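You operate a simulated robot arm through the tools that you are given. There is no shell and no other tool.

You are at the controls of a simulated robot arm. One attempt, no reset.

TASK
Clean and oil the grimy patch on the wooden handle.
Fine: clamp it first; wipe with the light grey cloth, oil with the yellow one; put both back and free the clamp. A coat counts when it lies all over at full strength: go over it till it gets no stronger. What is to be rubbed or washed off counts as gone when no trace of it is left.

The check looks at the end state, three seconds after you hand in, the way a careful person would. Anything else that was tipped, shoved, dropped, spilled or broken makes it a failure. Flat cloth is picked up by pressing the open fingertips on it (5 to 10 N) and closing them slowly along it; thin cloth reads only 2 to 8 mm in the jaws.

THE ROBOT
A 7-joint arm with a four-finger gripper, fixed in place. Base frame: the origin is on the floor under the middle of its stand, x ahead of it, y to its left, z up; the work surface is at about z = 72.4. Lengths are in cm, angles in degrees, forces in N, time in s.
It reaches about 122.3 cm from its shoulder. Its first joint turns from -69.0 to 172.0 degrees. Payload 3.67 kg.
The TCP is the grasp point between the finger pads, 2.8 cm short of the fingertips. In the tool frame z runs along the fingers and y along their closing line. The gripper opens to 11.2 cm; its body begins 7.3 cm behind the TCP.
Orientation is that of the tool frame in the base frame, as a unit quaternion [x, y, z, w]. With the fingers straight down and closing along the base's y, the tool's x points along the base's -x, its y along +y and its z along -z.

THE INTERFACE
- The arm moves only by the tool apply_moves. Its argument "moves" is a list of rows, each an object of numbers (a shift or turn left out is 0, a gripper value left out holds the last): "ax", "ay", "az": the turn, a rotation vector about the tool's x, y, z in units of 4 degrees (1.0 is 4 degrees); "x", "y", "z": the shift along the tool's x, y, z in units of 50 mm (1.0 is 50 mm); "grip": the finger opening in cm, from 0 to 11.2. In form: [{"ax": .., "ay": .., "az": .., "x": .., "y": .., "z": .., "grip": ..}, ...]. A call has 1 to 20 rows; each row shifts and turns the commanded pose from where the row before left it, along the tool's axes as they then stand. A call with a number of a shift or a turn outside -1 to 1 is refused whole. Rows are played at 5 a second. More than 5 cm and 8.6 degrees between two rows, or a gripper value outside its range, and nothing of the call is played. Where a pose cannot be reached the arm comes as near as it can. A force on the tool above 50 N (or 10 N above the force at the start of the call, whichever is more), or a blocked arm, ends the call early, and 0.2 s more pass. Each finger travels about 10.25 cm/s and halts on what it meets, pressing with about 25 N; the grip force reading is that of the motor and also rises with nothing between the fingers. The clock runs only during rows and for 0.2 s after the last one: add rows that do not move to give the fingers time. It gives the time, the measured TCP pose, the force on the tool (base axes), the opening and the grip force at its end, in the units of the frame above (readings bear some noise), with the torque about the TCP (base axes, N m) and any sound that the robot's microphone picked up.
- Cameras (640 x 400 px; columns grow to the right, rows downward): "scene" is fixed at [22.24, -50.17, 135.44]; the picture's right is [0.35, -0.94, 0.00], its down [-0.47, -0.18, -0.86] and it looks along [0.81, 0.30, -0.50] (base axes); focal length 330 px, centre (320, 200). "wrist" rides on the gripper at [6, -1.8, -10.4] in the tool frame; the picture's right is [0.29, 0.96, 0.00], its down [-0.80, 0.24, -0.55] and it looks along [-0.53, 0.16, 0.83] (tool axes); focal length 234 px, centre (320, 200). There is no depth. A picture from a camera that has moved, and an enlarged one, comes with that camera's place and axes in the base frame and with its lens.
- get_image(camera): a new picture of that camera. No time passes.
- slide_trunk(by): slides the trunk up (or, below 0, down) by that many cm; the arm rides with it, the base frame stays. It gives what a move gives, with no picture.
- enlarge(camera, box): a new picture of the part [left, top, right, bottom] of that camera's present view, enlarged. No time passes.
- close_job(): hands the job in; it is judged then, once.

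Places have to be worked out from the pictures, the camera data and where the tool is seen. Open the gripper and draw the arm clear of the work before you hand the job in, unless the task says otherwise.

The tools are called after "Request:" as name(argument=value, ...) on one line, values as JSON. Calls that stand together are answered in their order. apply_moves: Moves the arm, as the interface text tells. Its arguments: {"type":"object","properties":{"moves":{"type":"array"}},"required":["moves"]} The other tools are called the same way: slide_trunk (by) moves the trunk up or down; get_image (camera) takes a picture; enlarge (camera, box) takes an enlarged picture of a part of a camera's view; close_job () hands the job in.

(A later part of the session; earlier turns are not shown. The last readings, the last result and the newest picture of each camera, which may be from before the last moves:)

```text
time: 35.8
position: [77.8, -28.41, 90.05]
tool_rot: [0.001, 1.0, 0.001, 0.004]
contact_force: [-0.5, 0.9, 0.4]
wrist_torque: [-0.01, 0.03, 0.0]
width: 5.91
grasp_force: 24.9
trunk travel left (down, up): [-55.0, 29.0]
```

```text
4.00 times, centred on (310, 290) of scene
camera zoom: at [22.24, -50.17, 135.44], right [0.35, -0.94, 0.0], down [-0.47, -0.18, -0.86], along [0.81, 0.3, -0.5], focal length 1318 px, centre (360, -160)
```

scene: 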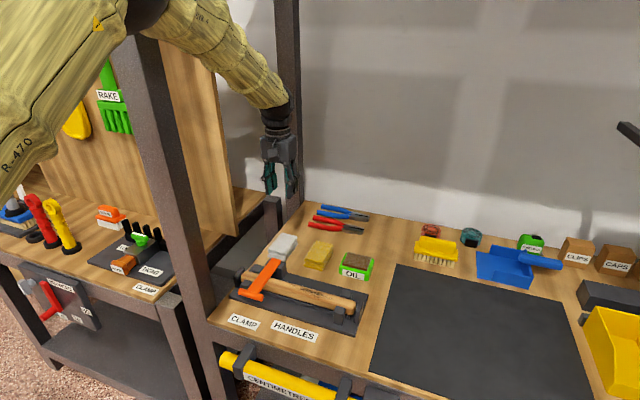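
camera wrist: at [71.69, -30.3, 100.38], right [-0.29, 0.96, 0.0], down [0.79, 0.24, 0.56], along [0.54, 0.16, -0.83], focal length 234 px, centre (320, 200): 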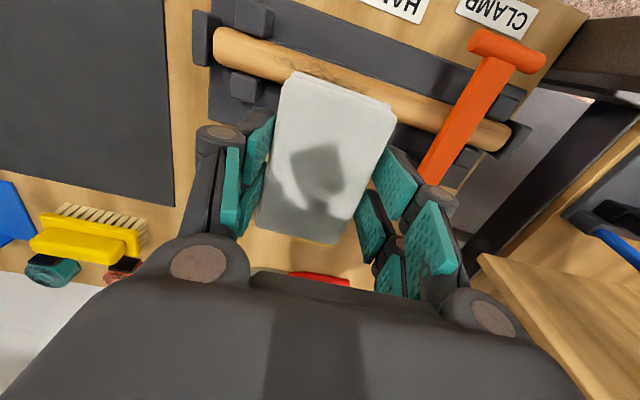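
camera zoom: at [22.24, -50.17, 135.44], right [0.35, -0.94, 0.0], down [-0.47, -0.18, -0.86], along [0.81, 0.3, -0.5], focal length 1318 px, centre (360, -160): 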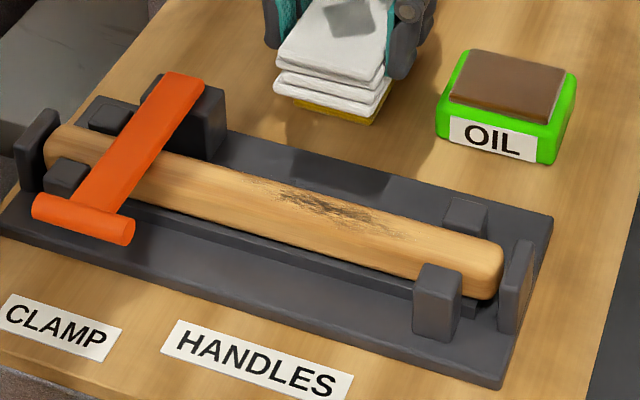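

From above, the grime spans about y -33.5 to -25.3, centred on the top of the handle (axis x≈74.5, diameter ≈3, top z≈77.8), reaching more onto the -x side. End posts begin at y≈-34.2. I lower the pad to just above the handle, centred on the patch.

Request:
apply_moves(moves=[{"x": 0.22, "y": -0.04, "z": 0.4}, {"x": 0.22, "y": -0.04, "z": 0.4}, {"x": 0.22, "y": -0.04, "z": 0.4}, {"z": 0.2}, {}])

Request:
get_image(camera="wrist")

Request:
enlarge(camera="scene", box=[230, 200, 390, 340])

```text
time: 37.0
position: [74.62, -29.19, 82.97]
tool_rot: [0.0, 1.0, 0.001, 0.005]
contact_force: [0.3, -0.2, -0.4]
wrist_torque: [0.03, -0.01, 0.05]
width: 5.93
grasp_force: 25.0
trunk travel left (down, up): [-55.0, 29.0]
```

```text
taken
camera wrist: at [68.57, -31.04, 93.33], right [-0.29, 0.96, 0.0], down [0.79, 0.24, 0.56], along [0.54, 0.16, -0.83], focal length 234 px, centre (320, 200)
```

wrist: 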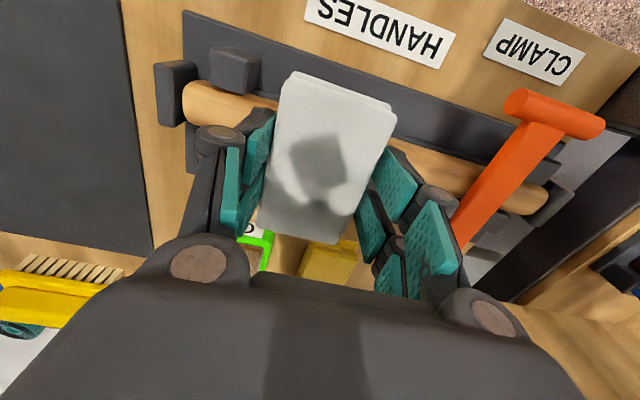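

```text
2.86 times, centred on (310, 270) of scene
camera zoom: at [22.24, -50.17, 135.44], right [0.35, -0.94, 0.0], down [-0.47, -0.18, -0.86], along [0.81, 0.3, -0.5], focal length 942 px, centre (349, 0)
```

zoom: 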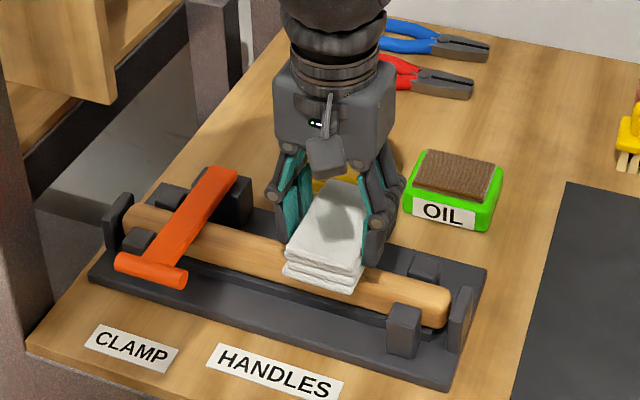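

The pad hovers over the patch. I lower in small steps to find contact.

Request:
apply_moves(moves=[{"z": 0.08}, {"z": 0.06}, {"z": 0.04}, {"z": 0.04}, {}])

```text
time: 38.2
position: [74.59, -29.25, 82.0]
tool_rot: [0.001, 1.0, 0.001, 0.004]
contact_force: [-0.1, -0.3, -1.1]
wrist_torque: [0.0, 0.01, -0.02]
width: 5.93
grasp_force: 25.3
trunk travel left (down, up): [-55.0, 29.0]
```

No contact yet at z=82.0; continuing down in 1 mm steps.

Request:
apply_moves(moves=[{"z": 0.03}, {"z": 0.03}, {"z": 0.02}, {}])

```text
time: 39.2
position: [74.63, -29.14, 81.57]
tool_rot: [0.001, 1.0, 0.001, 0.005]
contact_force: [1.1, 1.1, 0.0]
wrist_torque: [-0.03, -0.01, 0.0]
width: 5.91
grasp_force: 25.2
trunk travel left (down, up): [-55.0, 29.0]
```

Still free at z=81.6; continuing down carefully.

Request:
apply_moves(moves=[{"z": 0.02}, {"z": 0.02}, {"z": 0.02}, {}])

```text
time: 40.2
position: [74.56, -29.17, 81.17]
tool_rot: [0.001, 1.0, 0.0, 0.004]
contact_force: [0.8, -0.4, 3.1]
wrist_torque: [0.03, -0.01, 0.03]
width: 5.93
grasp_force: 25.4
trunk travel left (down, up): [-55.0, 29.0]
```

Contact at about z=81.2 with 3 N. I press a little more and rub along the handle in y strokes, staying clear of the end posts.

Request:
apply_moves(moves=[{"z": 0.02}, {"y": -0.12}, {"y": -0.12}, {"y": 0.12}, {"y": 0.12}, {"y": 0.12}, {"y": 0.12}, {"y": 0.12}, {"y": 0.12}, {"y": -0.12}, {"y": -0.12}, {"y": -0.12}, {"y": -0.12}, {"y": -0.12}, {"y": -0.12}, {}])

Request:
enlarge(camera="scene", box=[230, 200, 390, 340])

```text
time: 43.6
position: [74.6, -30.27, 81.3]
tool_rot: [0.001, 1.0, 0.0, 0.005]
contact_force: [0.6, 9.0, 22.0]
wrist_torque: [0.4, 0.02, 0.04]
width: 5.92
grasp_force: 24.7
trunk travel left (down, up): [-55.0, 29.0]
```

```text
2.86 times, centred on (310, 270) of scene
camera zoom: at [22.24, -50.17, 135.44], right [0.35, -0.94, 0.0], down [-0.47, -0.18, -0.86], along [0.81, 0.3, -0.5], focal length 942 px, centre (349, 0)
```

zoom: 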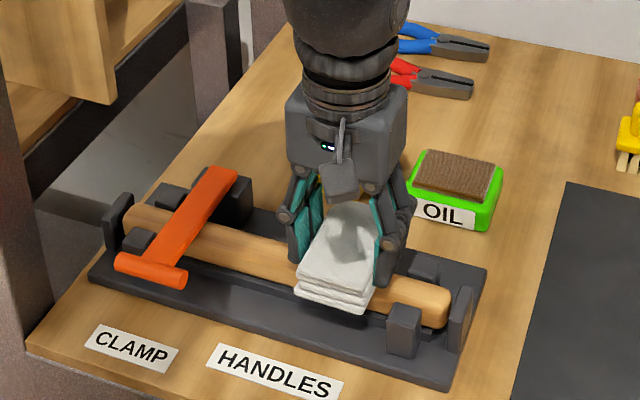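

Good rubbing contact (about 20 N normal). I ease off slightly and repeat the strokes, then lift to inspect.

Request:
apply_moves(moves=[{"z": -0.015}, {"y": 0.12}, {"y": 0.12}, {"y": 0.12}, {"y": 0.12}, {"y": 0.12}, {"y": 0.12}, {"y": -0.12}, {"y": -0.12}, {"y": -0.12}, {"y": -0.12}, {"y": -0.12}, {"y": -0.12}, {"z": -0.3}, {"z": -0.5, "x": -0.4}, {"z": -0.5, "x": -0.4}, {}])

Request:
enlarge(camera="wrist", box=[180, 20, 420, 140])

Request:
enlarge(camera="scene", box=[270, 250, 370, 330])

```text
time: 47.2
position: [78.42, -30.45, 87.82]
tool_rot: [0.001, 1.0, 0.001, 0.005]
contact_force: [-0.8, -0.5, 0.1]
wrist_torque: [-0.01, 0.02, 0.02]
width: 5.95
grasp_force: 25.4
trunk travel left (down, up): [-55.0, 29.0]
```

```text
2.67 times, centred on (300, 80) of wrist
camera zoom: at [72.33, -32.19, 98.19], right [-0.29, 0.96, 0.0], down [0.79, 0.24, 0.56], along [0.54, 0.16, -0.83], focal length 624 px, centre (373, 520)
```

zoom: 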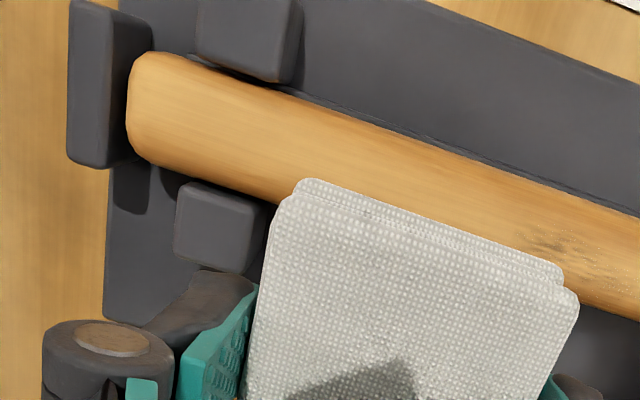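

```text
5.00 times, centred on (320, 290) of scene
camera zoom: at [22.24, -50.17, 135.44], right [0.35, -0.94, 0.0], down [-0.47, -0.18, -0.86], along [0.81, 0.3, -0.5], focal length 1648 px, centre (320, -250)
```

zoom: 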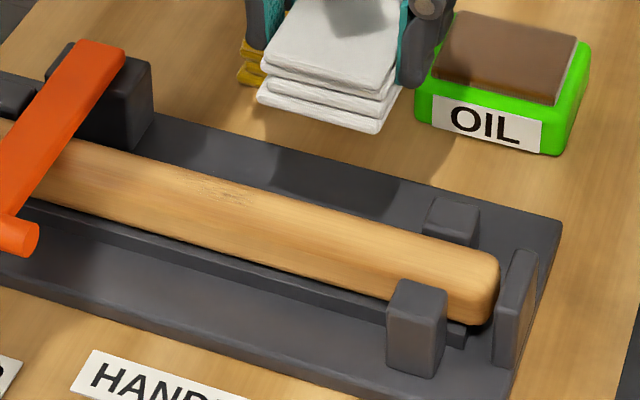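

Most of the grime is gone; a faint trace remains at about y -27 to -23.5. I go back and rub that end, with the lever still well clear.

Request:
apply_moves(moves=[{"x": 0.19, "y": 0.2475, "z": 0.25}, {"x": 0.19, "y": 0.2475, "z": 0.25}, {"x": 0.19, "y": 0.2475, "z": 0.25}, {"x": 0.19, "y": 0.2475, "z": 0.25}, {"z": 0.1}, {"z": 0.1}, {"z": 0.07}, {"z": 0.04}, {}])

```text
time: 49.2
position: [74.79, -25.38, 81.26]
tool_rot: [0.001, 1.0, 0.001, 0.004]
contact_force: [-0.2, -0.3, 1.9]
wrist_torque: [-0.03, 0.01, 0.0]
width: 5.95
grasp_force: 25.1
trunk travel left (down, up): [-55.0, 29.0]
```

Light contact at 81.26; I press a bit more and rub this end back and forth.

Request:
apply_moves(moves=[{"z": 0.03}, {"y": 0.12}, {"y": 0.12}, {"y": 0.12}, {"y": -0.12}, {"y": -0.12}, {"y": -0.12}, {"y": -0.12}, {"y": -0.12}, {"y": -0.12}, {"y": 0.12}, {"y": 0.12}, {"y": 0.12}, {"y": 0.12}, {"y": 0.12}, {"y": 0.12}, {}])

Request:
enlarge(camera="scene", box=[230, 200, 390, 340])

```text
time: 52.8
position: [74.82, -23.65, 81.16]
tool_rot: [0.001, 1.0, 0.0, 0.006]
contact_force: [-1.3, -10.5, 24.1]
wrist_torque: [-0.46, 0.04, 0.02]
width: 5.95
grasp_force: 24.5
trunk travel left (down, up): [-55.0, 29.0]
```

```text
2.86 times, centred on (310, 270) of scene
camera zoom: at [22.24, -50.17, 135.44], right [0.35, -0.94, 0.0], down [-0.47, -0.18, -0.86], along [0.81, 0.3, -0.5], focal length 942 px, centre (349, 0)
```

zoom: 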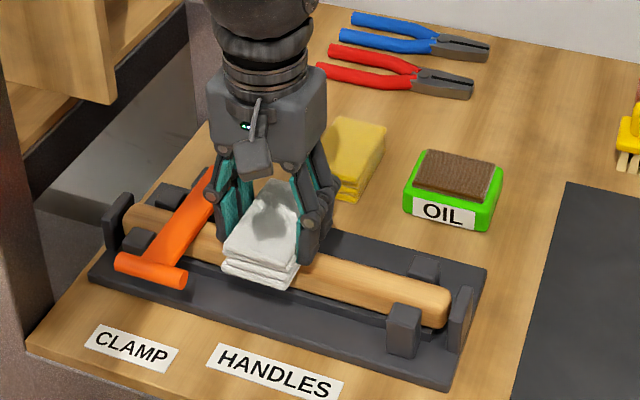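

The pad rubs well. I make full-length passes over the whole patch, then lift and inspect.

Request:
apply_moves(moves=[{"z": -0.01, "y": -0.12}, {"y": -0.12}, {"y": -0.12}, {"y": -0.12}, {"y": -0.12}, {"y": -0.12}, {"y": -0.12}, {"y": -0.12}, {"y": -0.12}, {"y": -0.12}, {"y": -0.12}, {"y": 0.18}, {"y": 0.18}, {"y": 0.18}, {"y": 0.18}, {"y": 0.18}, {"y": 0.18}, {}])

Request:
apply_moves(moves=[{"z": -0.3}, {"z": -0.5, "x": -0.4}, {"z": -0.5, "x": -0.4}, {"x": -0.4}, {}])

Request:
enlarge(camera="wrist", box=[180, 0, 420, 140])

Request:
enlarge(camera="scene", box=[260, 250, 360, 330])

```text
time: 56.6
position: [74.67, -24.82, 80.97]
tool_rot: [0.001, 1.0, 0.001, 0.005]
contact_force: [0.8, -5.8, 15.9]
wrist_torque: [-0.28, -0.04, 0.01]
width: 5.96
grasp_force: 25.1
trunk travel left (down, up): [-55.0, 29.0]
```

```text
time: 57.8
position: [80.53, -24.99, 87.68]
tool_rot: [0.002, 1.0, 0.002, 0.004]
contact_force: [0.1, 0.7, -1.2]
wrist_torque: [-0.01, -0.03, 0.01]
width: 5.93
grasp_force: 24.9
trunk travel left (down, up): [-55.0, 29.0]
```

```text
2.67 times, centred on (300, 70) of wrist
camera zoom: at [74.52, -26.69, 98.05], right [-0.29, 0.96, 0.0], down [0.79, 0.24, 0.56], along [0.54, 0.16, -0.83], focal length 624 px, centre (373, 547)
```

zoom: 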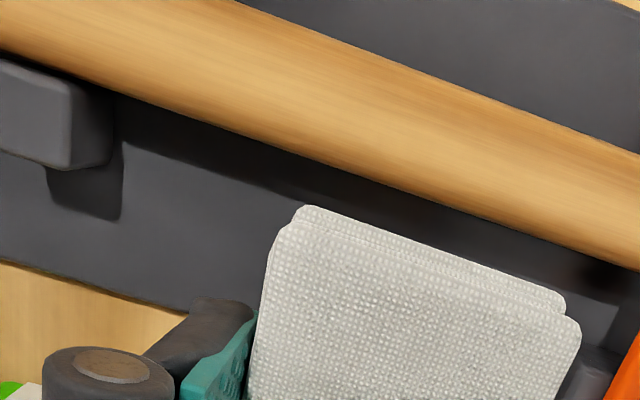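

```text
5.00 times, centred on (310, 290) of scene
camera zoom: at [22.24, -50.17, 135.44], right [0.35, -0.94, 0.0], down [-0.47, -0.18, -0.86], along [0.81, 0.3, -0.5], focal length 1648 px, centre (370, -250)
```

zoom: 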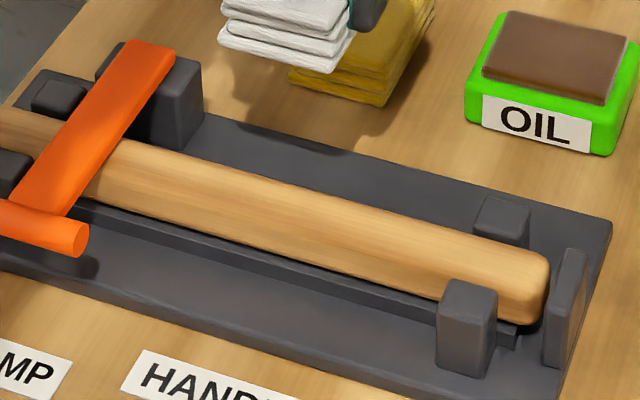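

Looks clean from both views. I enlarge more tightly to make sure no trace is left.

Request:
enlarge(camera="wrist", box=[180, 0, 320, 88])

Request:
enlarge(camera="wrist", box=[280, 0, 420, 88])

Request:
enlarge(camera="scene", box=[280, 270, 350, 314])

```text
4.55 times, centred on (250, 44) of wrist
camera zoom: at [74.52, -26.69, 98.05], right [-0.29, 0.96, 0.0], down [0.79, 0.24, 0.56], along [0.54, 0.16, -0.83], focal length 1064 px, centre (638, 909)
```

zoom: 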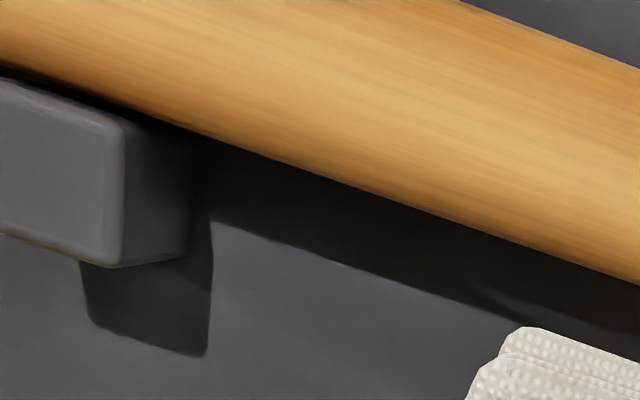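

```text
4.55 times, centred on (350, 44) of wrist
camera zoom: at [74.52, -26.69, 98.05], right [-0.29, 0.96, 0.0], down [0.79, 0.24, 0.56], along [0.54, 0.16, -0.83], focal length 1064 px, centre (184, 909)
```

zoom: 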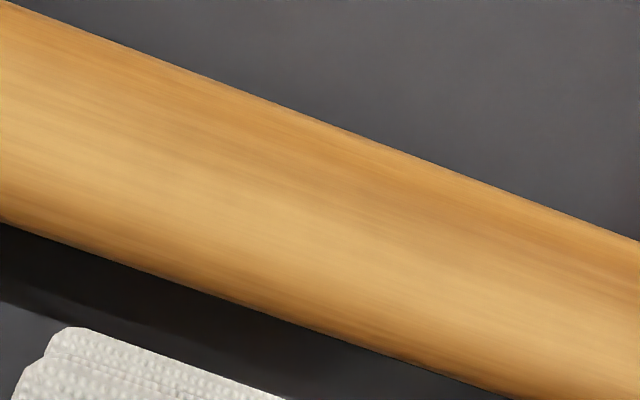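

```text
9.09 times, centred on (315, 292) of scene
camera zoom: at [22.24, -50.17, 135.44], right [0.35, -0.94, 0.0], down [-0.47, -0.18, -0.86], along [0.81, 0.3, -0.5], focal length 2997 px, centre (366, -636)
```

zoom: 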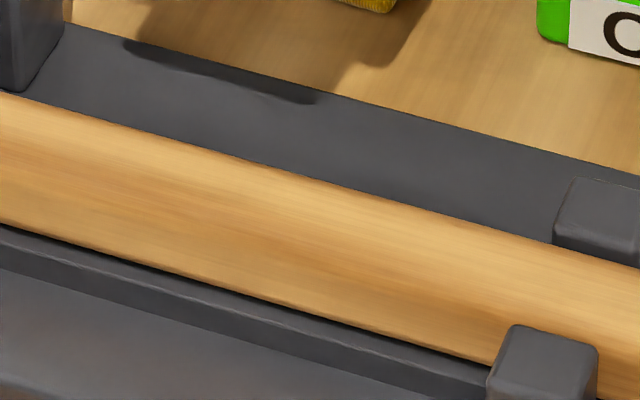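

The handle is clean with no trace. I return the grey cloth to its spot: over (91.3, -11.85), then down.

Request:
apply_moves(moves=[{"x": -0.36, "y": 0.4373}, {"x": -0.36, "y": 0.4373}, {"x": -0.36, "y": 0.4373}, {"x": -0.36, "y": 0.4373}, {"x": -0.36, "y": 0.4373}, {"x": -0.36, "y": 0.4373}, {"z": 0.4}, {"z": 0.5}, {"z": 0.5}, {"z": 0.4}, {"z": 0.2}, {}])

Request:
get_image(camera="wrist")

Request:
enlarge(camera="scene", box=[220, 160, 380, 300])

```text
time: 60.4
position: [91.82, -11.56, 77.7]
tool_rot: [0.002, 1.0, 0.001, 0.005]
contact_force: [0.2, -0.9, -0.5]
wrist_torque: [0.03, 0.0, 0.0]
width: 5.94
grasp_force: 25.3
trunk travel left (down, up): [-55.0, 29.0]
```

```text
taken
camera wrist: at [85.67, -13.39, 88.11], right [-0.29, 0.96, 0.0], down [0.79, 0.24, 0.56], along [0.54, 0.16, -0.83], focal length 234 px, centre (320, 200)
```

wrist: 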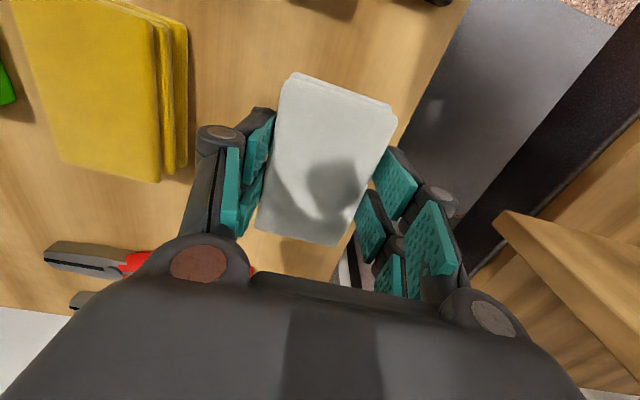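

```text
2.86 times, centred on (300, 230) of scene
camera zoom: at [22.24, -50.17, 135.44], right [0.35, -0.94, 0.0], down [-0.47, -0.18, -0.86], along [0.81, 0.3, -0.5], focal length 942 px, centre (377, 114)
```

zoom: 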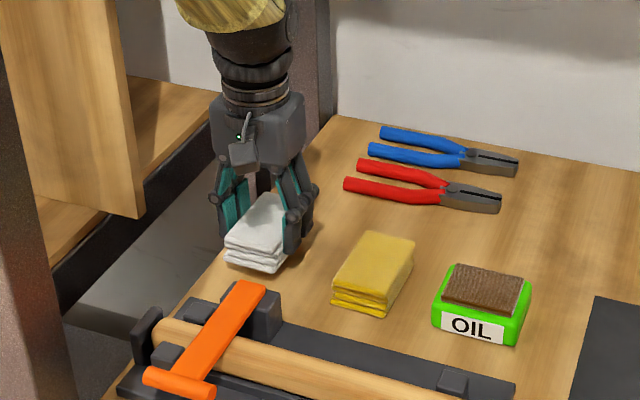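

I'm 0.5 cm off in x and 0.3 in y; I correct and lower to z≈76.4.

Request:
apply_moves(moves=[{"x": 0.1, "y": -0.06, "z": 0.1}, {"z": 0.08}, {"z": 0.04}, {"z": 0.03}, {}])

```text
time: 61.6
position: [91.25, -11.93, 76.36]
tool_rot: [0.001, 1.0, 0.0, 0.004]
contact_force: [0.0, 0.2, -0.7]
wrist_torque: [-0.02, -0.02, 0.02]
width: 5.93
grasp_force: 25.4
trunk travel left (down, up): [-55.0, 29.0]
```

No table contact yet; I lower 1 mm more before letting go.

Request:
apply_moves(moves=[{"z": 0.02}, {}])

```text
time: 62.2
position: [91.22, -11.82, 76.37]
tool_rot: [0.001, 1.0, 0.001, 0.004]
contact_force: [-0.6, 0.0, -1.2]
wrist_torque: [-0.02, 0.02, 0.01]
width: 5.9
grasp_force: 25.2
trunk travel left (down, up): [-55.0, 29.0]
```

One more small step down to feel the table.

Request:
apply_moves(moves=[{"z": 0.02}, {}])

```text
time: 62.8
position: [91.18, -11.94, 76.19]
tool_rot: [0.001, 1.0, 0.001, 0.004]
contact_force: [0.5, -0.3, 0.1]
wrist_torque: [0.01, 0.0, -0.01]
width: 5.94
grasp_force: 25.2
trunk travel left (down, up): [-55.0, 29.0]
```

Still nothing; the pad may have been pushed up slightly in the jaws while rubbing. I keep lowering by 1 mm.

Request:
apply_moves(moves=[{"z": 0.02}, {"z": 0.02}, {}])

```text
time: 63.6
position: [91.28, -11.99, 76.01]
tool_rot: [0.001, 1.0, 0.002, 0.004]
contact_force: [0.0, -0.4, -1.2]
wrist_torque: [0.02, 0.04, -0.01]
width: 5.95
grasp_force: 24.9
trunk travel left (down, up): [-55.0, 29.0]
```

Still free at 76.0; two more 1 mm steps.

Request:
apply_moves(moves=[{"z": 0.02}, {"z": 0.02}, {}])

Request:
enlarge(camera="scene", box=[230, 190, 330, 270])

```text
time: 64.4
position: [91.11, -11.98, 76.02]
tool_rot: [0.001, 1.0, 0.001, 0.005]
contact_force: [-1.6, -1.1, 7.8]
wrist_torque: [0.0, -0.34, -0.01]
width: 5.95
grasp_force: 24.7
trunk travel left (down, up): [-55.0, 29.0]
```

```text
5.00 times, centred on (280, 230) of scene
camera zoom: at [22.24, -50.17, 135.44], right [0.35, -0.94, 0.0], down [-0.47, -0.18, -0.86], along [0.81, 0.3, -0.5], focal length 1648 px, centre (520, 50)
```

zoom: 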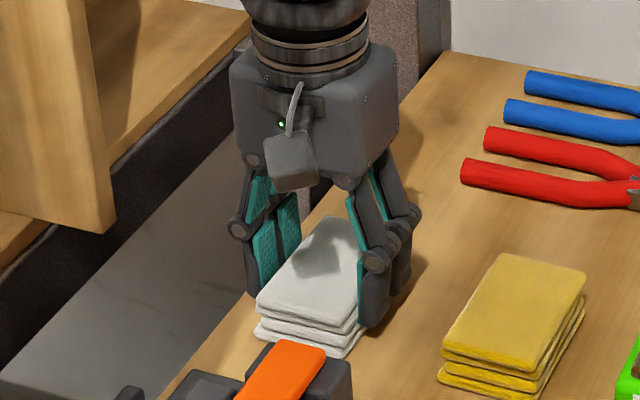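

The pad rests on the table (7.8 N). I open the fingers gently and raise.

Request:
apply_moves(moves=[{"grip": 6.2}, {"grip": 6.6}, {"grip": 7.2}, {"grip": 7.6}, {}, {"z": -0.2}, {"z": -0.4}, {"z": -0.5}, {"z": -0.5}, {"z": -0.5}, {}])

Request:
get_image(camera="wrist")

Request:
enlarge(camera="scene", box=[220, 190, 380, 300])

```text
time: 66.8
position: [91.22, -12.05, 86.31]
tool_rot: [0.001, 1.0, 0.001, 0.004]
contact_force: [0.1, -0.3, -1.0]
wrist_torque: [0.01, -0.01, 0.01]
width: 7.62
grasp_force: 0.2
trunk travel left (down, up): [-55.0, 29.0]
```

```text
taken
camera wrist: at [85.06, -13.89, 96.78], right [-0.29, 0.96, 0.0], down [0.79, 0.24, 0.56], along [0.54, 0.16, -0.83], focal length 234 px, centre (320, 200)
```

wrist: 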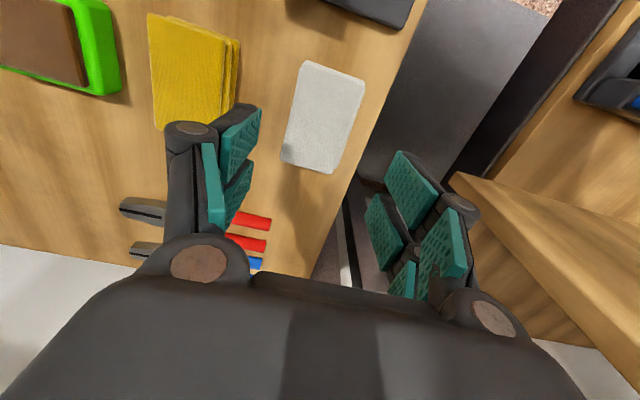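

```text
3.64 times, centred on (300, 245) of scene
camera zoom: at [22.24, -50.17, 135.44], right [0.35, -0.94, 0.0], down [-0.47, -0.18, -0.86], along [0.81, 0.3, -0.5], focal length 1199 px, centre (393, 36)
```

zoom: 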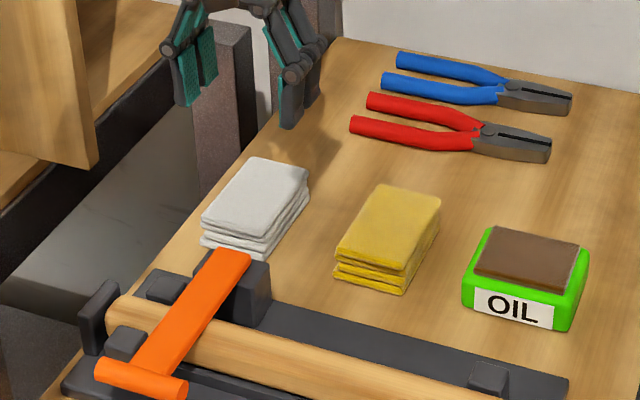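

The grey cloth is back in its place. The yellow cloth spans about x 87.1–95.9, y -26.4 to -20.8, centred at (91.5, -23.55). I move over it with the fingers at 7.6 cm.

Request:
apply_moves(moves=[{"x": -0.014, "y": -0.46}, {"x": -0.014, "y": -0.46}, {"x": -0.014, "y": -0.46}, {"x": -0.014, "y": -0.46}, {"y": -0.46}, {"z": 0.4}, {"z": 0.4}, {"z": 0.3}, {}])

Request:
get_image(camera="wrist")

```text
time: 68.8
position: [91.3, -23.4, 80.77]
tool_rot: [0.002, 1.0, 0.001, 0.004]
contact_force: [-0.4, 0.1, -0.3]
wrist_torque: [-0.02, 0.02, -0.01]
width: 7.59
grasp_force: 0.0
trunk travel left (down, up): [-55.0, 29.0]
```

```text
taken
camera wrist: at [85.25, -25.28, 91.12], right [-0.29, 0.96, 0.0], down [0.79, 0.24, 0.56], along [0.54, 0.16, -0.83], focal length 234 px, centre (320, 200)
```

wrist: 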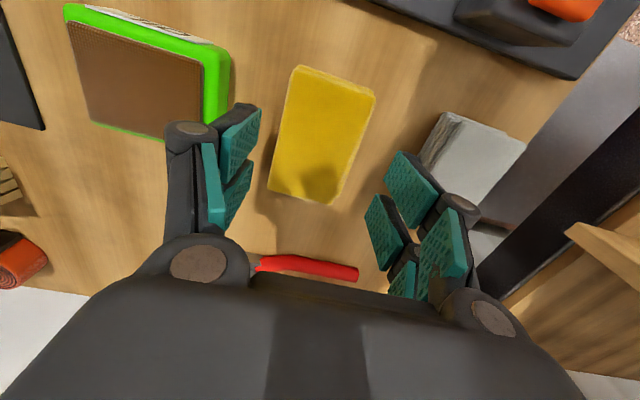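

The cloth centre is (91.25, -23.8). I shift y by -0.35, descend to z≈76.4, and close slowly on it.

Request:
apply_moves(moves=[{"y": -0.07, "z": 0.2}, {"z": 0.24}, {"z": 0.24}, {"z": 0.2}, {}, {"grip": 7.0}, {"grip": 6.6}, {"grip": 6.2}, {"grip": 5.8}, {"grip": 5.5}, {"grip": 5.2}, {"grip": 4.8}, {}])

Request:
get_image(camera="wrist")

Request:
enlarge(camera="scene", box=[220, 160, 380, 300])

```text
time: 71.6
position: [91.49, -23.75, 76.5]
tool_rot: [0.001, 1.0, 0.001, 0.005]
contact_force: [0.2, 1.1, 2.3]
wrist_torque: [0.06, -0.05, 0.02]
width: 5.92
grasp_force: 24.9
trunk travel left (down, up): [-55.0, 29.0]
```

```text
taken
camera wrist: at [85.31, -25.59, 86.78], right [-0.29, 0.96, 0.0], down [0.79, 0.24, 0.56], along [0.54, 0.16, -0.83], focal length 234 px, centre (320, 200)
```

wrist: 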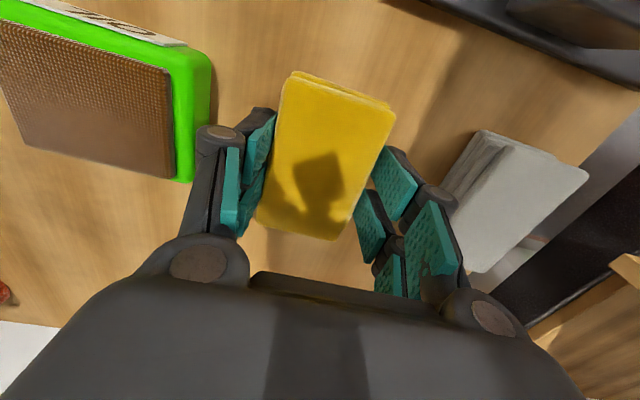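

```text
2.86 times, centred on (300, 230) of scene
camera zoom: at [22.24, -50.17, 135.44], right [0.35, -0.94, 0.0], down [-0.47, -0.18, -0.86], along [0.81, 0.3, -0.5], focal length 942 px, centre (377, 114)
```

zoom: 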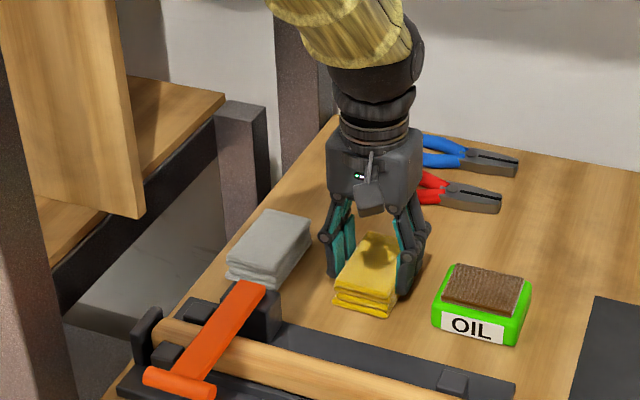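

The yellow cloth is gripped at 5.92 cm, with put-back pose (91.4, -23.77, 76.45). I lift it and carry it over the oil tin, near (91.3, -35.3).

Request:
apply_moves(moves=[{"z": -0.1}, {"z": -0.3}, {"z": -0.5}, {"z": -0.5}, {"z": -0.4}, {"y": -0.46}, {"y": -0.46}, {"y": -0.46}, {"y": -0.46}, {"y": -0.46}, {}])

Request:
get_image(camera="wrist")

Request:
enlarge(camera="scene", box=[260, 180, 420, 300])

```text
time: 74.0
position: [91.41, -35.25, 85.29]
tool_rot: [0.001, 1.0, 0.001, 0.004]
contact_force: [-0.2, 0.2, -0.7]
wrist_torque: [-0.02, 0.02, -0.04]
width: 5.93
grasp_force: 25.1
trunk travel left (down, up): [-55.0, 29.0]
```

```text
taken
camera wrist: at [85.29, -37.06, 95.79], right [-0.29, 0.96, 0.0], down [0.79, 0.24, 0.56], along [0.54, 0.16, -0.83], focal length 234 px, centre (320, 200)
```

wrist: 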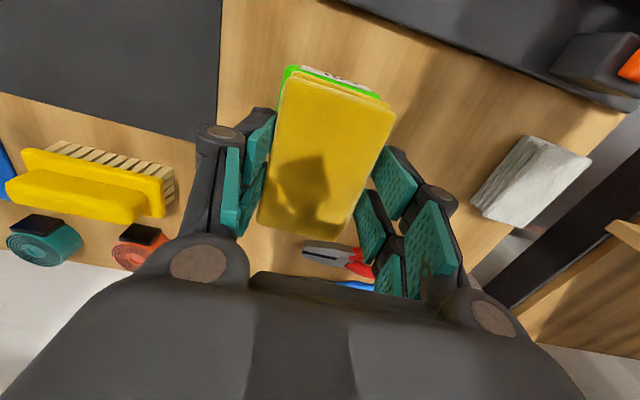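

```text
3.33 times, centred on (340, 240) of scene
camera zoom: at [22.24, -50.17, 135.44], right [0.35, -0.94, 0.0], down [-0.47, -0.18, -0.86], along [0.81, 0.3, -0.5], focal length 1099 px, centre (253, 67)
```

zoom: 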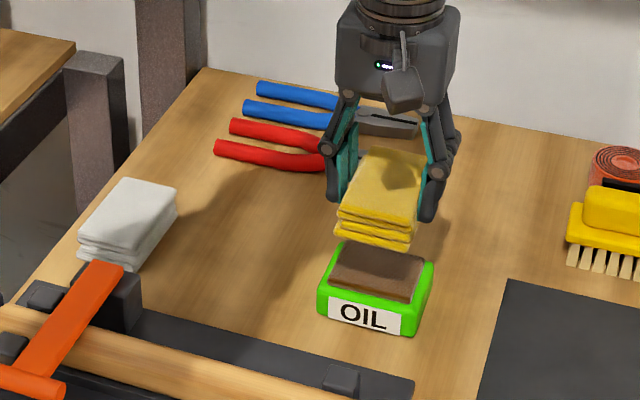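

The pad is centred over the oil tin (tin y -39.1 to -31.2). I lower towards the sponge.

Request:
apply_moves(moves=[{"z": 0.3}, {"z": 0.3}, {"z": 0.25}, {"z": 0.15}, {"z": 0.08}, {}])

Request:
enlarge(camera="scene", box=[280, 200, 420, 300])

```text
time: 75.4
position: [91.45, -35.25, 80.14]
tool_rot: [0.001, 1.0, 0.001, 0.005]
contact_force: [0.5, -2.7, 9.1]
wrist_torque: [-0.04, 0.12, 0.04]
width: 5.95
grasp_force: 25.2
trunk travel left (down, up): [-55.0, 29.0]
```

```text
4.00 times, centred on (350, 250) of scene
camera zoom: at [22.24, -50.17, 135.44], right [0.35, -0.94, 0.0], down [-0.47, -0.18, -0.86], along [0.81, 0.3, -0.5], focal length 1318 px, centre (200, 0)
```

zoom: 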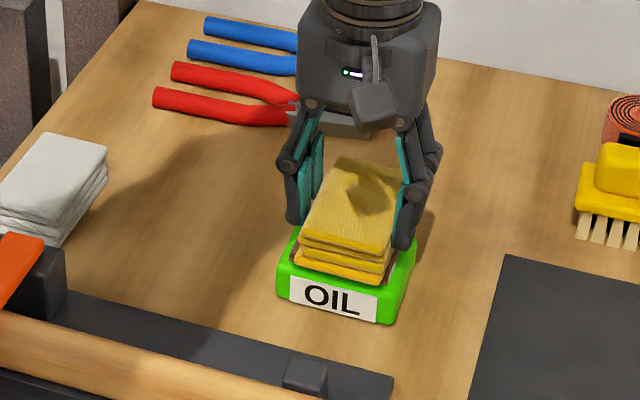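

The cloth presses on the oil pad with 9 N and its lower layer is darkening. I hold there about 2 s to soak it.

Request:
apply_moves(moves=[{"z": 0.005}, {}, {}, {}, {}, {}, {}, {}, {}, {}, {}, {}])

Request:
enlarge(camera="scene", box=[280, 200, 420, 300])

```text
time: 78.0
position: [91.47, -35.32, 80.1]
tool_rot: [0.001, 1.0, 0.0, 0.005]
contact_force: [2.6, -2.3, 16.2]
wrist_torque: [-0.05, -0.12, -0.01]
width: 5.96
grasp_force: 25.2
trunk travel left (down, up): [-55.0, 29.0]
```

```text
4.00 times, centred on (350, 250) of scene
camera zoom: at [22.24, -50.17, 135.44], right [0.35, -0.94, 0.0], down [-0.47, -0.18, -0.86], along [0.81, 0.3, -0.5], focal length 1318 px, centre (200, 0)
```

zoom: 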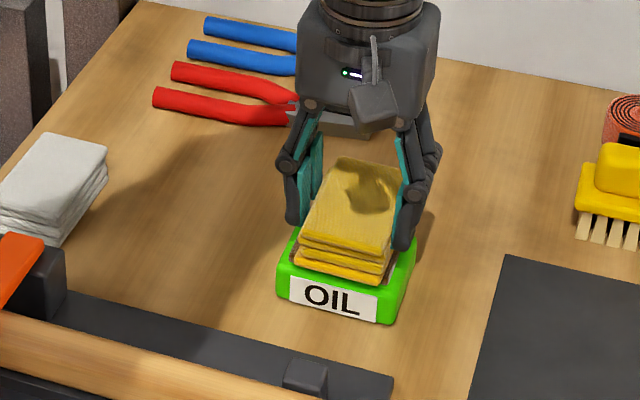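

The cloth is soaked. I lift straight up and carry it to above the patch.

Request:
apply_moves(moves=[{"z": -0.06}, {"z": -0.2}, {"z": -0.4}, {"z": -0.4}, {"z": -0.4}, {}, {"x": 0.42, "y": 0.15}, {"x": 0.42, "y": 0.15}, {"x": 0.42, "y": 0.15}, {"x": 0.42, "y": 0.15}, {"x": 0.42, "y": 0.15}, {"x": 0.42, "y": 0.15}, {"x": 0.42, "y": 0.15}, {"x": 0.42, "y": 0.15}, {}])

Request:
get_image(camera="wrist")

Request:
enlarge(camera="scene", box=[230, 180, 410, 330])

```text
time: 81.2
position: [74.54, -29.36, 87.24]
tool_rot: [0.001, 1.0, 0.001, 0.004]
contact_force: [0.7, 0.1, -0.1]
wrist_torque: [0.03, 0.04, -0.01]
width: 5.93
grasp_force: 25.6
trunk travel left (down, up): [-55.0, 29.0]
```

```text
taken
camera wrist: at [68.42, -31.14, 97.56], right [-0.29, 0.96, 0.0], down [0.79, 0.24, 0.56], along [0.54, 0.16, -0.83], focal length 234 px, centre (320, 200)
```

wrist: 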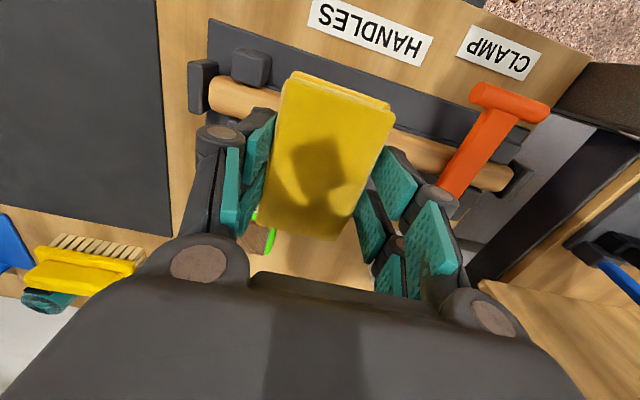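

```text
2.67 times, centred on (320, 255) of scene
camera zoom: at [22.24, -50.17, 135.44], right [0.35, -0.94, 0.0], down [-0.47, -0.18, -0.86], along [0.81, 0.3, -0.5], focal length 879 px, centre (320, 53)
```

zoom: 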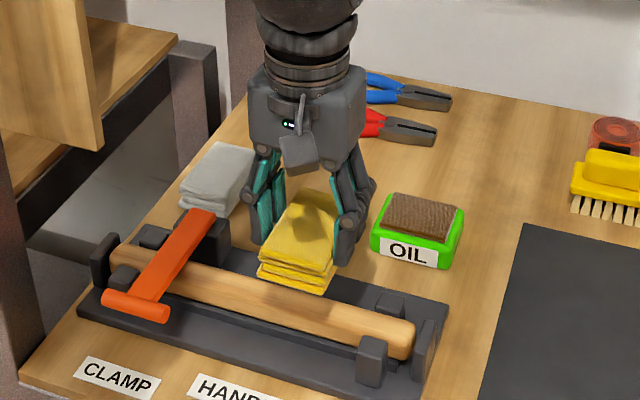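

The tin hasn't moved. I lower the oiled cloth to the handle.

Request:
apply_moves(moves=[{"z": 0.3}, {"z": 0.3}, {"z": 0.25}, {"z": 0.15}, {"z": 0.06}, {"z": 0.04}, {"z": 0.04}, {}])

```text
time: 83.0
position: [74.65, -29.16, 81.55]
tool_rot: [0.001, 1.0, 0.001, 0.006]
contact_force: [-1.0, -0.4, 5.4]
wrist_torque: [-0.02, 0.0, 0.02]
width: 5.94
grasp_force: 25.7
trunk travel left (down, up): [-55.0, 29.0]
```

Contact with 5 N at z=81.55. I press slightly more and rub the oil over the full patch length.

Request:
apply_moves(moves=[{"z": 0.02}, {"y": -0.14}, {"y": -0.14}, {"y": 0.14}, {"y": 0.14}, {"y": 0.14}, {"y": 0.14}, {"y": 0.14}, {"y": 0.14}, {"y": 0.14}, {"y": 0.14}, {"y": 0.14}, {"y": -0.14}, {"y": -0.14}, {"y": -0.14}, {"y": -0.14}, {"y": -0.14}, {"y": -0.14}, {"y": -0.14}, {"y": -0.14}])

Request:
enlarge(camera="scene", box=[230, 200, 390, 340])

```text
time: 87.2
position: [74.74, -29.76, 81.5]
tool_rot: [0.0, 1.0, 0.001, 0.006]
contact_force: [0.2, 6.0, 14.4]
wrist_torque: [0.31, 0.04, 0.03]
width: 5.96
grasp_force: 25.3
trunk travel left (down, up): [-55.0, 29.0]
```

```text
2.86 times, centred on (310, 270) of scene
camera zoom: at [22.24, -50.17, 135.44], right [0.35, -0.94, 0.0], down [-0.47, -0.18, -0.86], along [0.81, 0.3, -0.5], focal length 942 px, centre (349, 0)
```

zoom: 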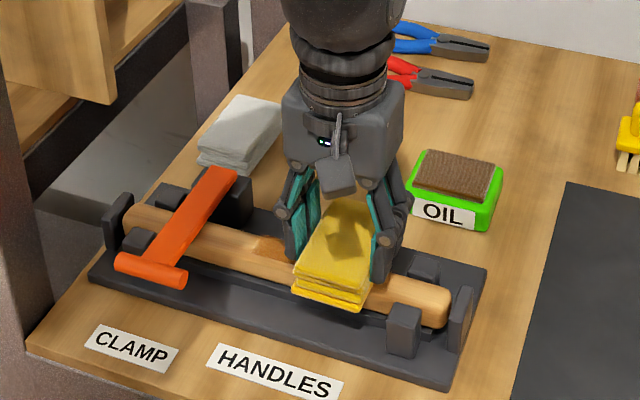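

Oil darkening appears to the left of the cloth. I lift and inspect how the coat lies.

Request:
apply_moves(moves=[{"z": -0.3}, {"z": -0.5, "x": -0.4}, {"z": -0.5, "x": -0.4}, {"x": -0.4, "y": 0.4}, {"y": 0.4}, {}])

Request:
enlarge(camera="wrist", box=[160, 0, 420, 140])

Request:
enlarge(camera="scene", box=[260, 250, 360, 330])

```text
time: 88.6
position: [80.69, -26.2, 87.95]
tool_rot: [0.001, 1.0, 0.0, 0.005]
contact_force: [0.4, 0.7, -0.4]
wrist_torque: [0.02, -0.02, -0.01]
width: 5.94
grasp_force: 24.6
trunk travel left (down, up): [-55.0, 29.0]
```

```text
2.46 times, centred on (290, 70) of wrist
camera zoom: at [74.51, -27.95, 98.27], right [-0.29, 0.96, 0.0], down [0.79, 0.24, 0.56], along [0.54, 0.16, -0.83], focal length 576 px, centre (394, 520)
```

zoom: 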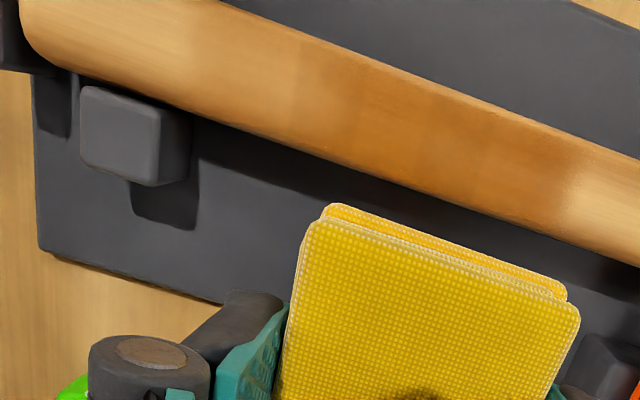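

```text
5.00 times, centred on (310, 290) of scene
camera zoom: at [22.24, -50.17, 135.44], right [0.35, -0.94, 0.0], down [-0.47, -0.18, -0.86], along [0.81, 0.3, -0.5], focal length 1648 px, centre (370, -250)
```

zoom: 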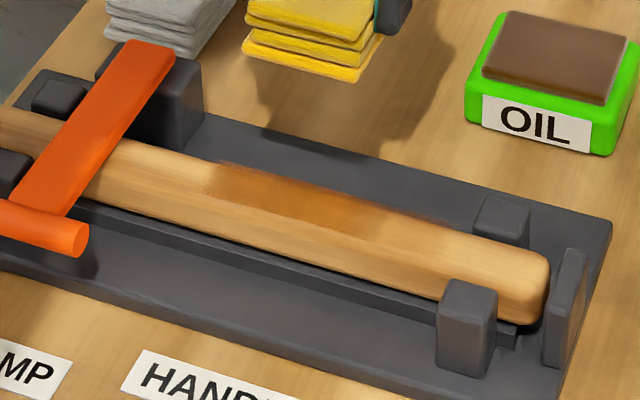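

The oil coat is taking: strong near y -27 to -22, but paler toward the -y end (y≈-34 to -28). I go back and work that end more, still short of the end posts.

Request:
apply_moves(moves=[{"x": 0.3, "y": -0.2}, {"x": 0.3, "y": -0.2}, {"x": 0.3, "y": -0.2, "z": 0.3}, {"x": 0.3, "y": -0.04, "z": 0.4}, {"z": 0.4}, {"z": 0.12}, {"z": 0.04}, {}])

```text
time: 90.4
position: [74.75, -29.17, 81.53]
tool_rot: [0.001, 1.0, 0.001, 0.004]
contact_force: [-0.1, -0.8, -0.4]
wrist_torque: [0.01, 0.01, -0.02]
width: 5.95
grasp_force: 25.0
trunk travel left (down, up): [-55.0, 29.0]
```

Just above contact; I press in by about 1.5 mm and rub over y -31 to -27.

Request:
apply_moves(moves=[{"z": 0.035}, {"y": -0.12}, {"y": -0.12}, {"y": -0.12}, {"y": 0.14}, {"y": 0.14}, {"y": 0.14}, {"y": 0.14}, {"y": -0.14}, {"y": -0.14}, {"y": -0.14}, {"y": -0.14}, {"y": 0.14}, {"y": 0.14}, {"y": 0.14}, {"y": 0.14}, {"y": -0.14}, {"y": -0.14}, {"y": -0.14}, {"y": -0.14}])

Request:
apply_moves(moves=[{"y": 0.14}, {"y": 0.14}, {"y": 0.14}, {"y": 0.14}, {"y": 0.14}, {"y": 0.14}, {"y": 0.14}, {"y": 0.14}, {"y": -0.14}, {"y": -0.14}, {"y": -0.14}, {"y": -0.14}, {"y": -0.14}, {"y": -0.14}, {"y": -0.14}, {"y": -0.14}, {}])

```text
time: 94.6
position: [74.6, -30.94, 81.52]
tool_rot: [0.001, 1.0, 0.001, 0.005]
contact_force: [-0.7, 4.2, 9.5]
wrist_torque: [0.12, 0.03, 0.03]
width: 5.9
grasp_force: 25.0
trunk travel left (down, up): [-55.0, 29.0]
```

```text
time: 98.2
position: [74.58, -31.06, 81.4]
tool_rot: [0.001, 1.0, 0.002, 0.005]
contact_force: [-1.2, 3.3, 9.3]
wrist_torque: [0.14, 0.01, 0.0]
width: 5.96
grasp_force: 25.2
trunk travel left (down, up): [-55.0, 29.0]
```

I lift and inspect the coat again.

Request:
apply_moves(moves=[{"z": -0.3}, {"z": -0.5, "x": -0.4}, {"z": -0.5, "x": -0.4}, {"x": -0.4, "y": 0.4}, {"y": 0.4}, {}])

Request:
enlarge(camera="wrist", box=[160, 0, 420, 140])

Request:
enlarge(camera="scene", box=[260, 250, 360, 330])

```text
time: 99.6
position: [80.61, -27.03, 87.64]
tool_rot: [0.001, 1.0, 0.001, 0.004]
contact_force: [0.2, 0.3, -0.1]
wrist_torque: [0.03, -0.01, 0.04]
width: 5.92
grasp_force: 24.8
trunk travel left (down, up): [-55.0, 29.0]
```

```text
2.46 times, centred on (290, 70) of wrist
camera zoom: at [74.56, -28.95, 98.11], right [-0.29, 0.96, 0.0], down [0.79, 0.24, 0.56], along [0.54, 0.16, -0.83], focal length 576 px, centre (394, 520)
```

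zoom: 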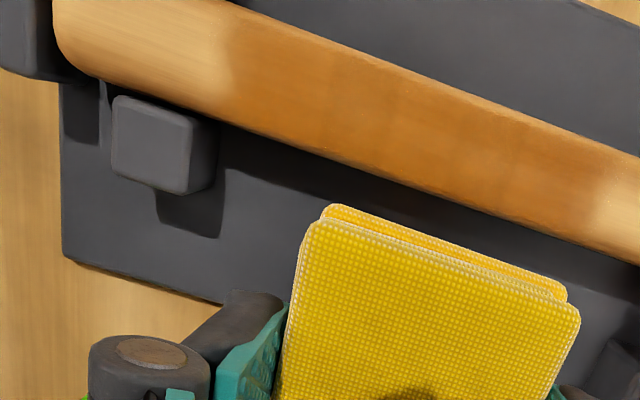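

```text
5.00 times, centred on (310, 290) of scene
camera zoom: at [22.24, -50.17, 135.44], right [0.35, -0.94, 0.0], down [-0.47, -0.18, -0.86], along [0.81, 0.3, -0.5], focal length 1648 px, centre (370, -250)
```

zoom: 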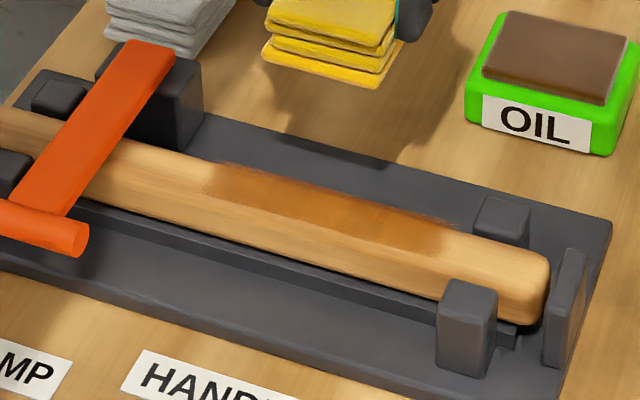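

The coat now spans y≈-34 to -22, but the middle is still a little darker than the ends. I do more full-length passes and compare.

Request:
apply_moves(moves=[{"x": 0.3, "y": -0.2}, {"x": 0.3, "y": -0.2}, {"x": 0.3, "y": -0.2, "z": 0.3}, {"x": 0.3, "y": -0.1, "z": 0.4}, {"y": -0.1, "z": 0.36}, {"z": 0.1}, {"z": 0.06}, {}])

```text
time: 101.4
position: [74.65, -31.11, 81.77]
tool_rot: [0.001, 1.0, 0.001, 0.005]
contact_force: [-0.2, -0.4, -0.3]
wrist_torque: [-0.01, -0.04, 0.01]
width: 5.98
grasp_force: 25.2
trunk travel left (down, up): [-55.0, 29.0]
```

I press down about 3.5 mm in small steps to reach contact, then make long strokes.

Request:
apply_moves(moves=[{"z": 0.03}, {"z": 0.03}, {"z": 0.02}, {"y": 0.14}, {"y": 0.14}, {"y": 0.14}, {"y": 0.14}, {"y": 0.14}, {"y": -0.14}, {"y": -0.14}, {"y": -0.14}, {"y": -0.14}, {"y": -0.14}, {"y": 0.14}, {"y": 0.14}, {"y": 0.14}, {"y": 0.14}, {"y": 0.14}, {"y": 0.14}, {"y": 0.14}])

Request:
apply_moves(moves=[{"y": 0.14}, {"y": 0.14}, {"y": 0.14}, {"y": -0.14}, {"y": -0.14}, {"y": -0.14}, {"y": -0.14}, {"y": 0.14}, {"y": 0.14}, {"y": 0.14}, {"y": 0.14}, {"y": -0.14}, {"y": -0.14}, {"y": -0.14}, {"y": -0.14}, {"y": -0.14}, {"y": -0.14}, {"y": -0.14}, {"y": -0.14}, {"y": -0.14}])

Request:
apply_moves(moves=[{"y": -0.12}, {"y": 0.14}, {"y": 0.14}, {"y": 0.14}, {"y": 0.14}, {"y": -0.14}, {"y": -0.14}, {"y": -0.14}, {"y": -0.14}, {}])

```text
time: 105.6
position: [74.52, -26.12, 81.4]
tool_rot: [0.001, 1.0, 0.001, 0.004]
contact_force: [-0.1, -1.3, 6.2]
wrist_torque: [-0.09, -0.02, -0.01]
width: 5.94
grasp_force: 25.4
trunk travel left (down, up): [-55.0, 29.0]
```

```text
time: 109.8
position: [74.58, -30.32, 81.34]
tool_rot: [0.0, 1.0, 0.001, 0.005]
contact_force: [0.4, 1.7, 5.2]
wrist_torque: [0.08, -0.01, 0.04]
width: 5.94
grasp_force: 25.2
trunk travel left (down, up): [-55.0, 29.0]
```

```text
time: 112.0
position: [74.49, -30.93, 81.43]
tool_rot: [0.001, 1.0, 0.002, 0.004]
contact_force: [-0.4, 0.6, 0.3]
wrist_torque: [-0.02, -0.01, 0.03]
width: 5.95
grasp_force: 24.5
trunk travel left (down, up): [-55.0, 29.0]
```

Contact got light toward the end. I lift and compare the coat.

Request:
apply_moves(moves=[{"z": -0.3}, {"z": -0.5, "x": -0.4}, {"z": -0.5, "x": -0.4}, {"x": -0.4, "y": 0.4}, {"y": 0.4}, {}])

Request:
enlarge(camera="wrist", box=[160, 0, 420, 140])

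Request:
enlarge(camera="scene", box=[260, 250, 360, 330])

Request:
enlarge(camera="scene", box=[280, 270, 360, 320])

```text
time: 113.4
position: [80.58, -27.01, 88.01]
tool_rot: [0.001, 1.0, 0.001, 0.004]
contact_force: [-0.7, 0.3, -0.8]
wrist_torque: [-0.05, 0.03, 0.0]
width: 5.93
grasp_force: 24.8
trunk travel left (down, up): [-55.0, 29.0]
```

```text
2.46 times, centred on (290, 70) of wrist
camera zoom: at [74.44, -28.78, 98.35], right [-0.29, 0.96, 0.0], down [0.79, 0.24, 0.56], along [0.54, 0.16, -0.83], focal length 576 px, centre (394, 520)
```

zoom: 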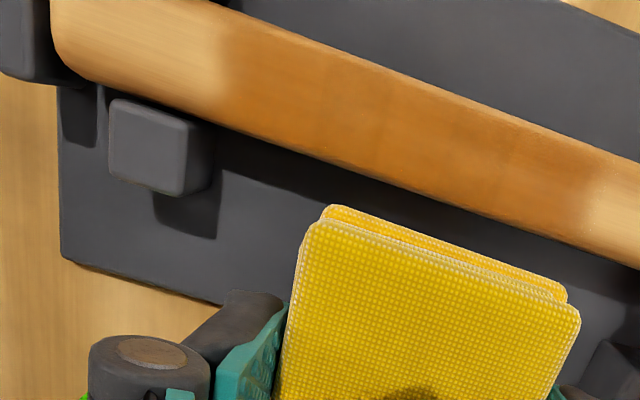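

```text
5.00 times, centred on (310, 290) of scene
camera zoom: at [22.24, -50.17, 135.44], right [0.35, -0.94, 0.0], down [-0.47, -0.18, -0.86], along [0.81, 0.3, -0.5], focal length 1648 px, centre (370, -250)
```

zoom: 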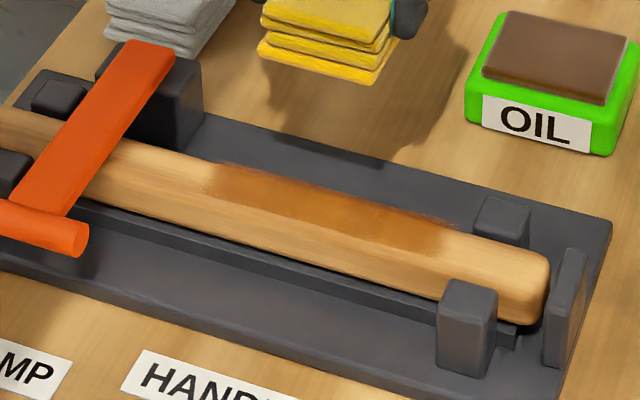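

```text
8.00 times, centred on (320, 295) of scene
camera zoom: at [22.24, -50.17, 135.44], right [0.35, -0.94, 0.0], down [-0.47, -0.18, -0.86], along [0.81, 0.3, -0.5], focal length 2637 px, centre (320, -560)
```

zoom: 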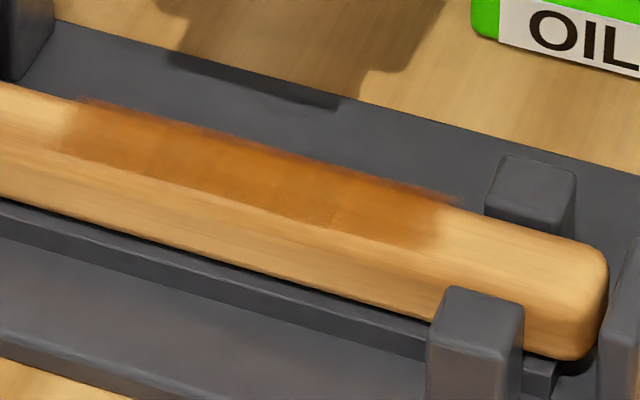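

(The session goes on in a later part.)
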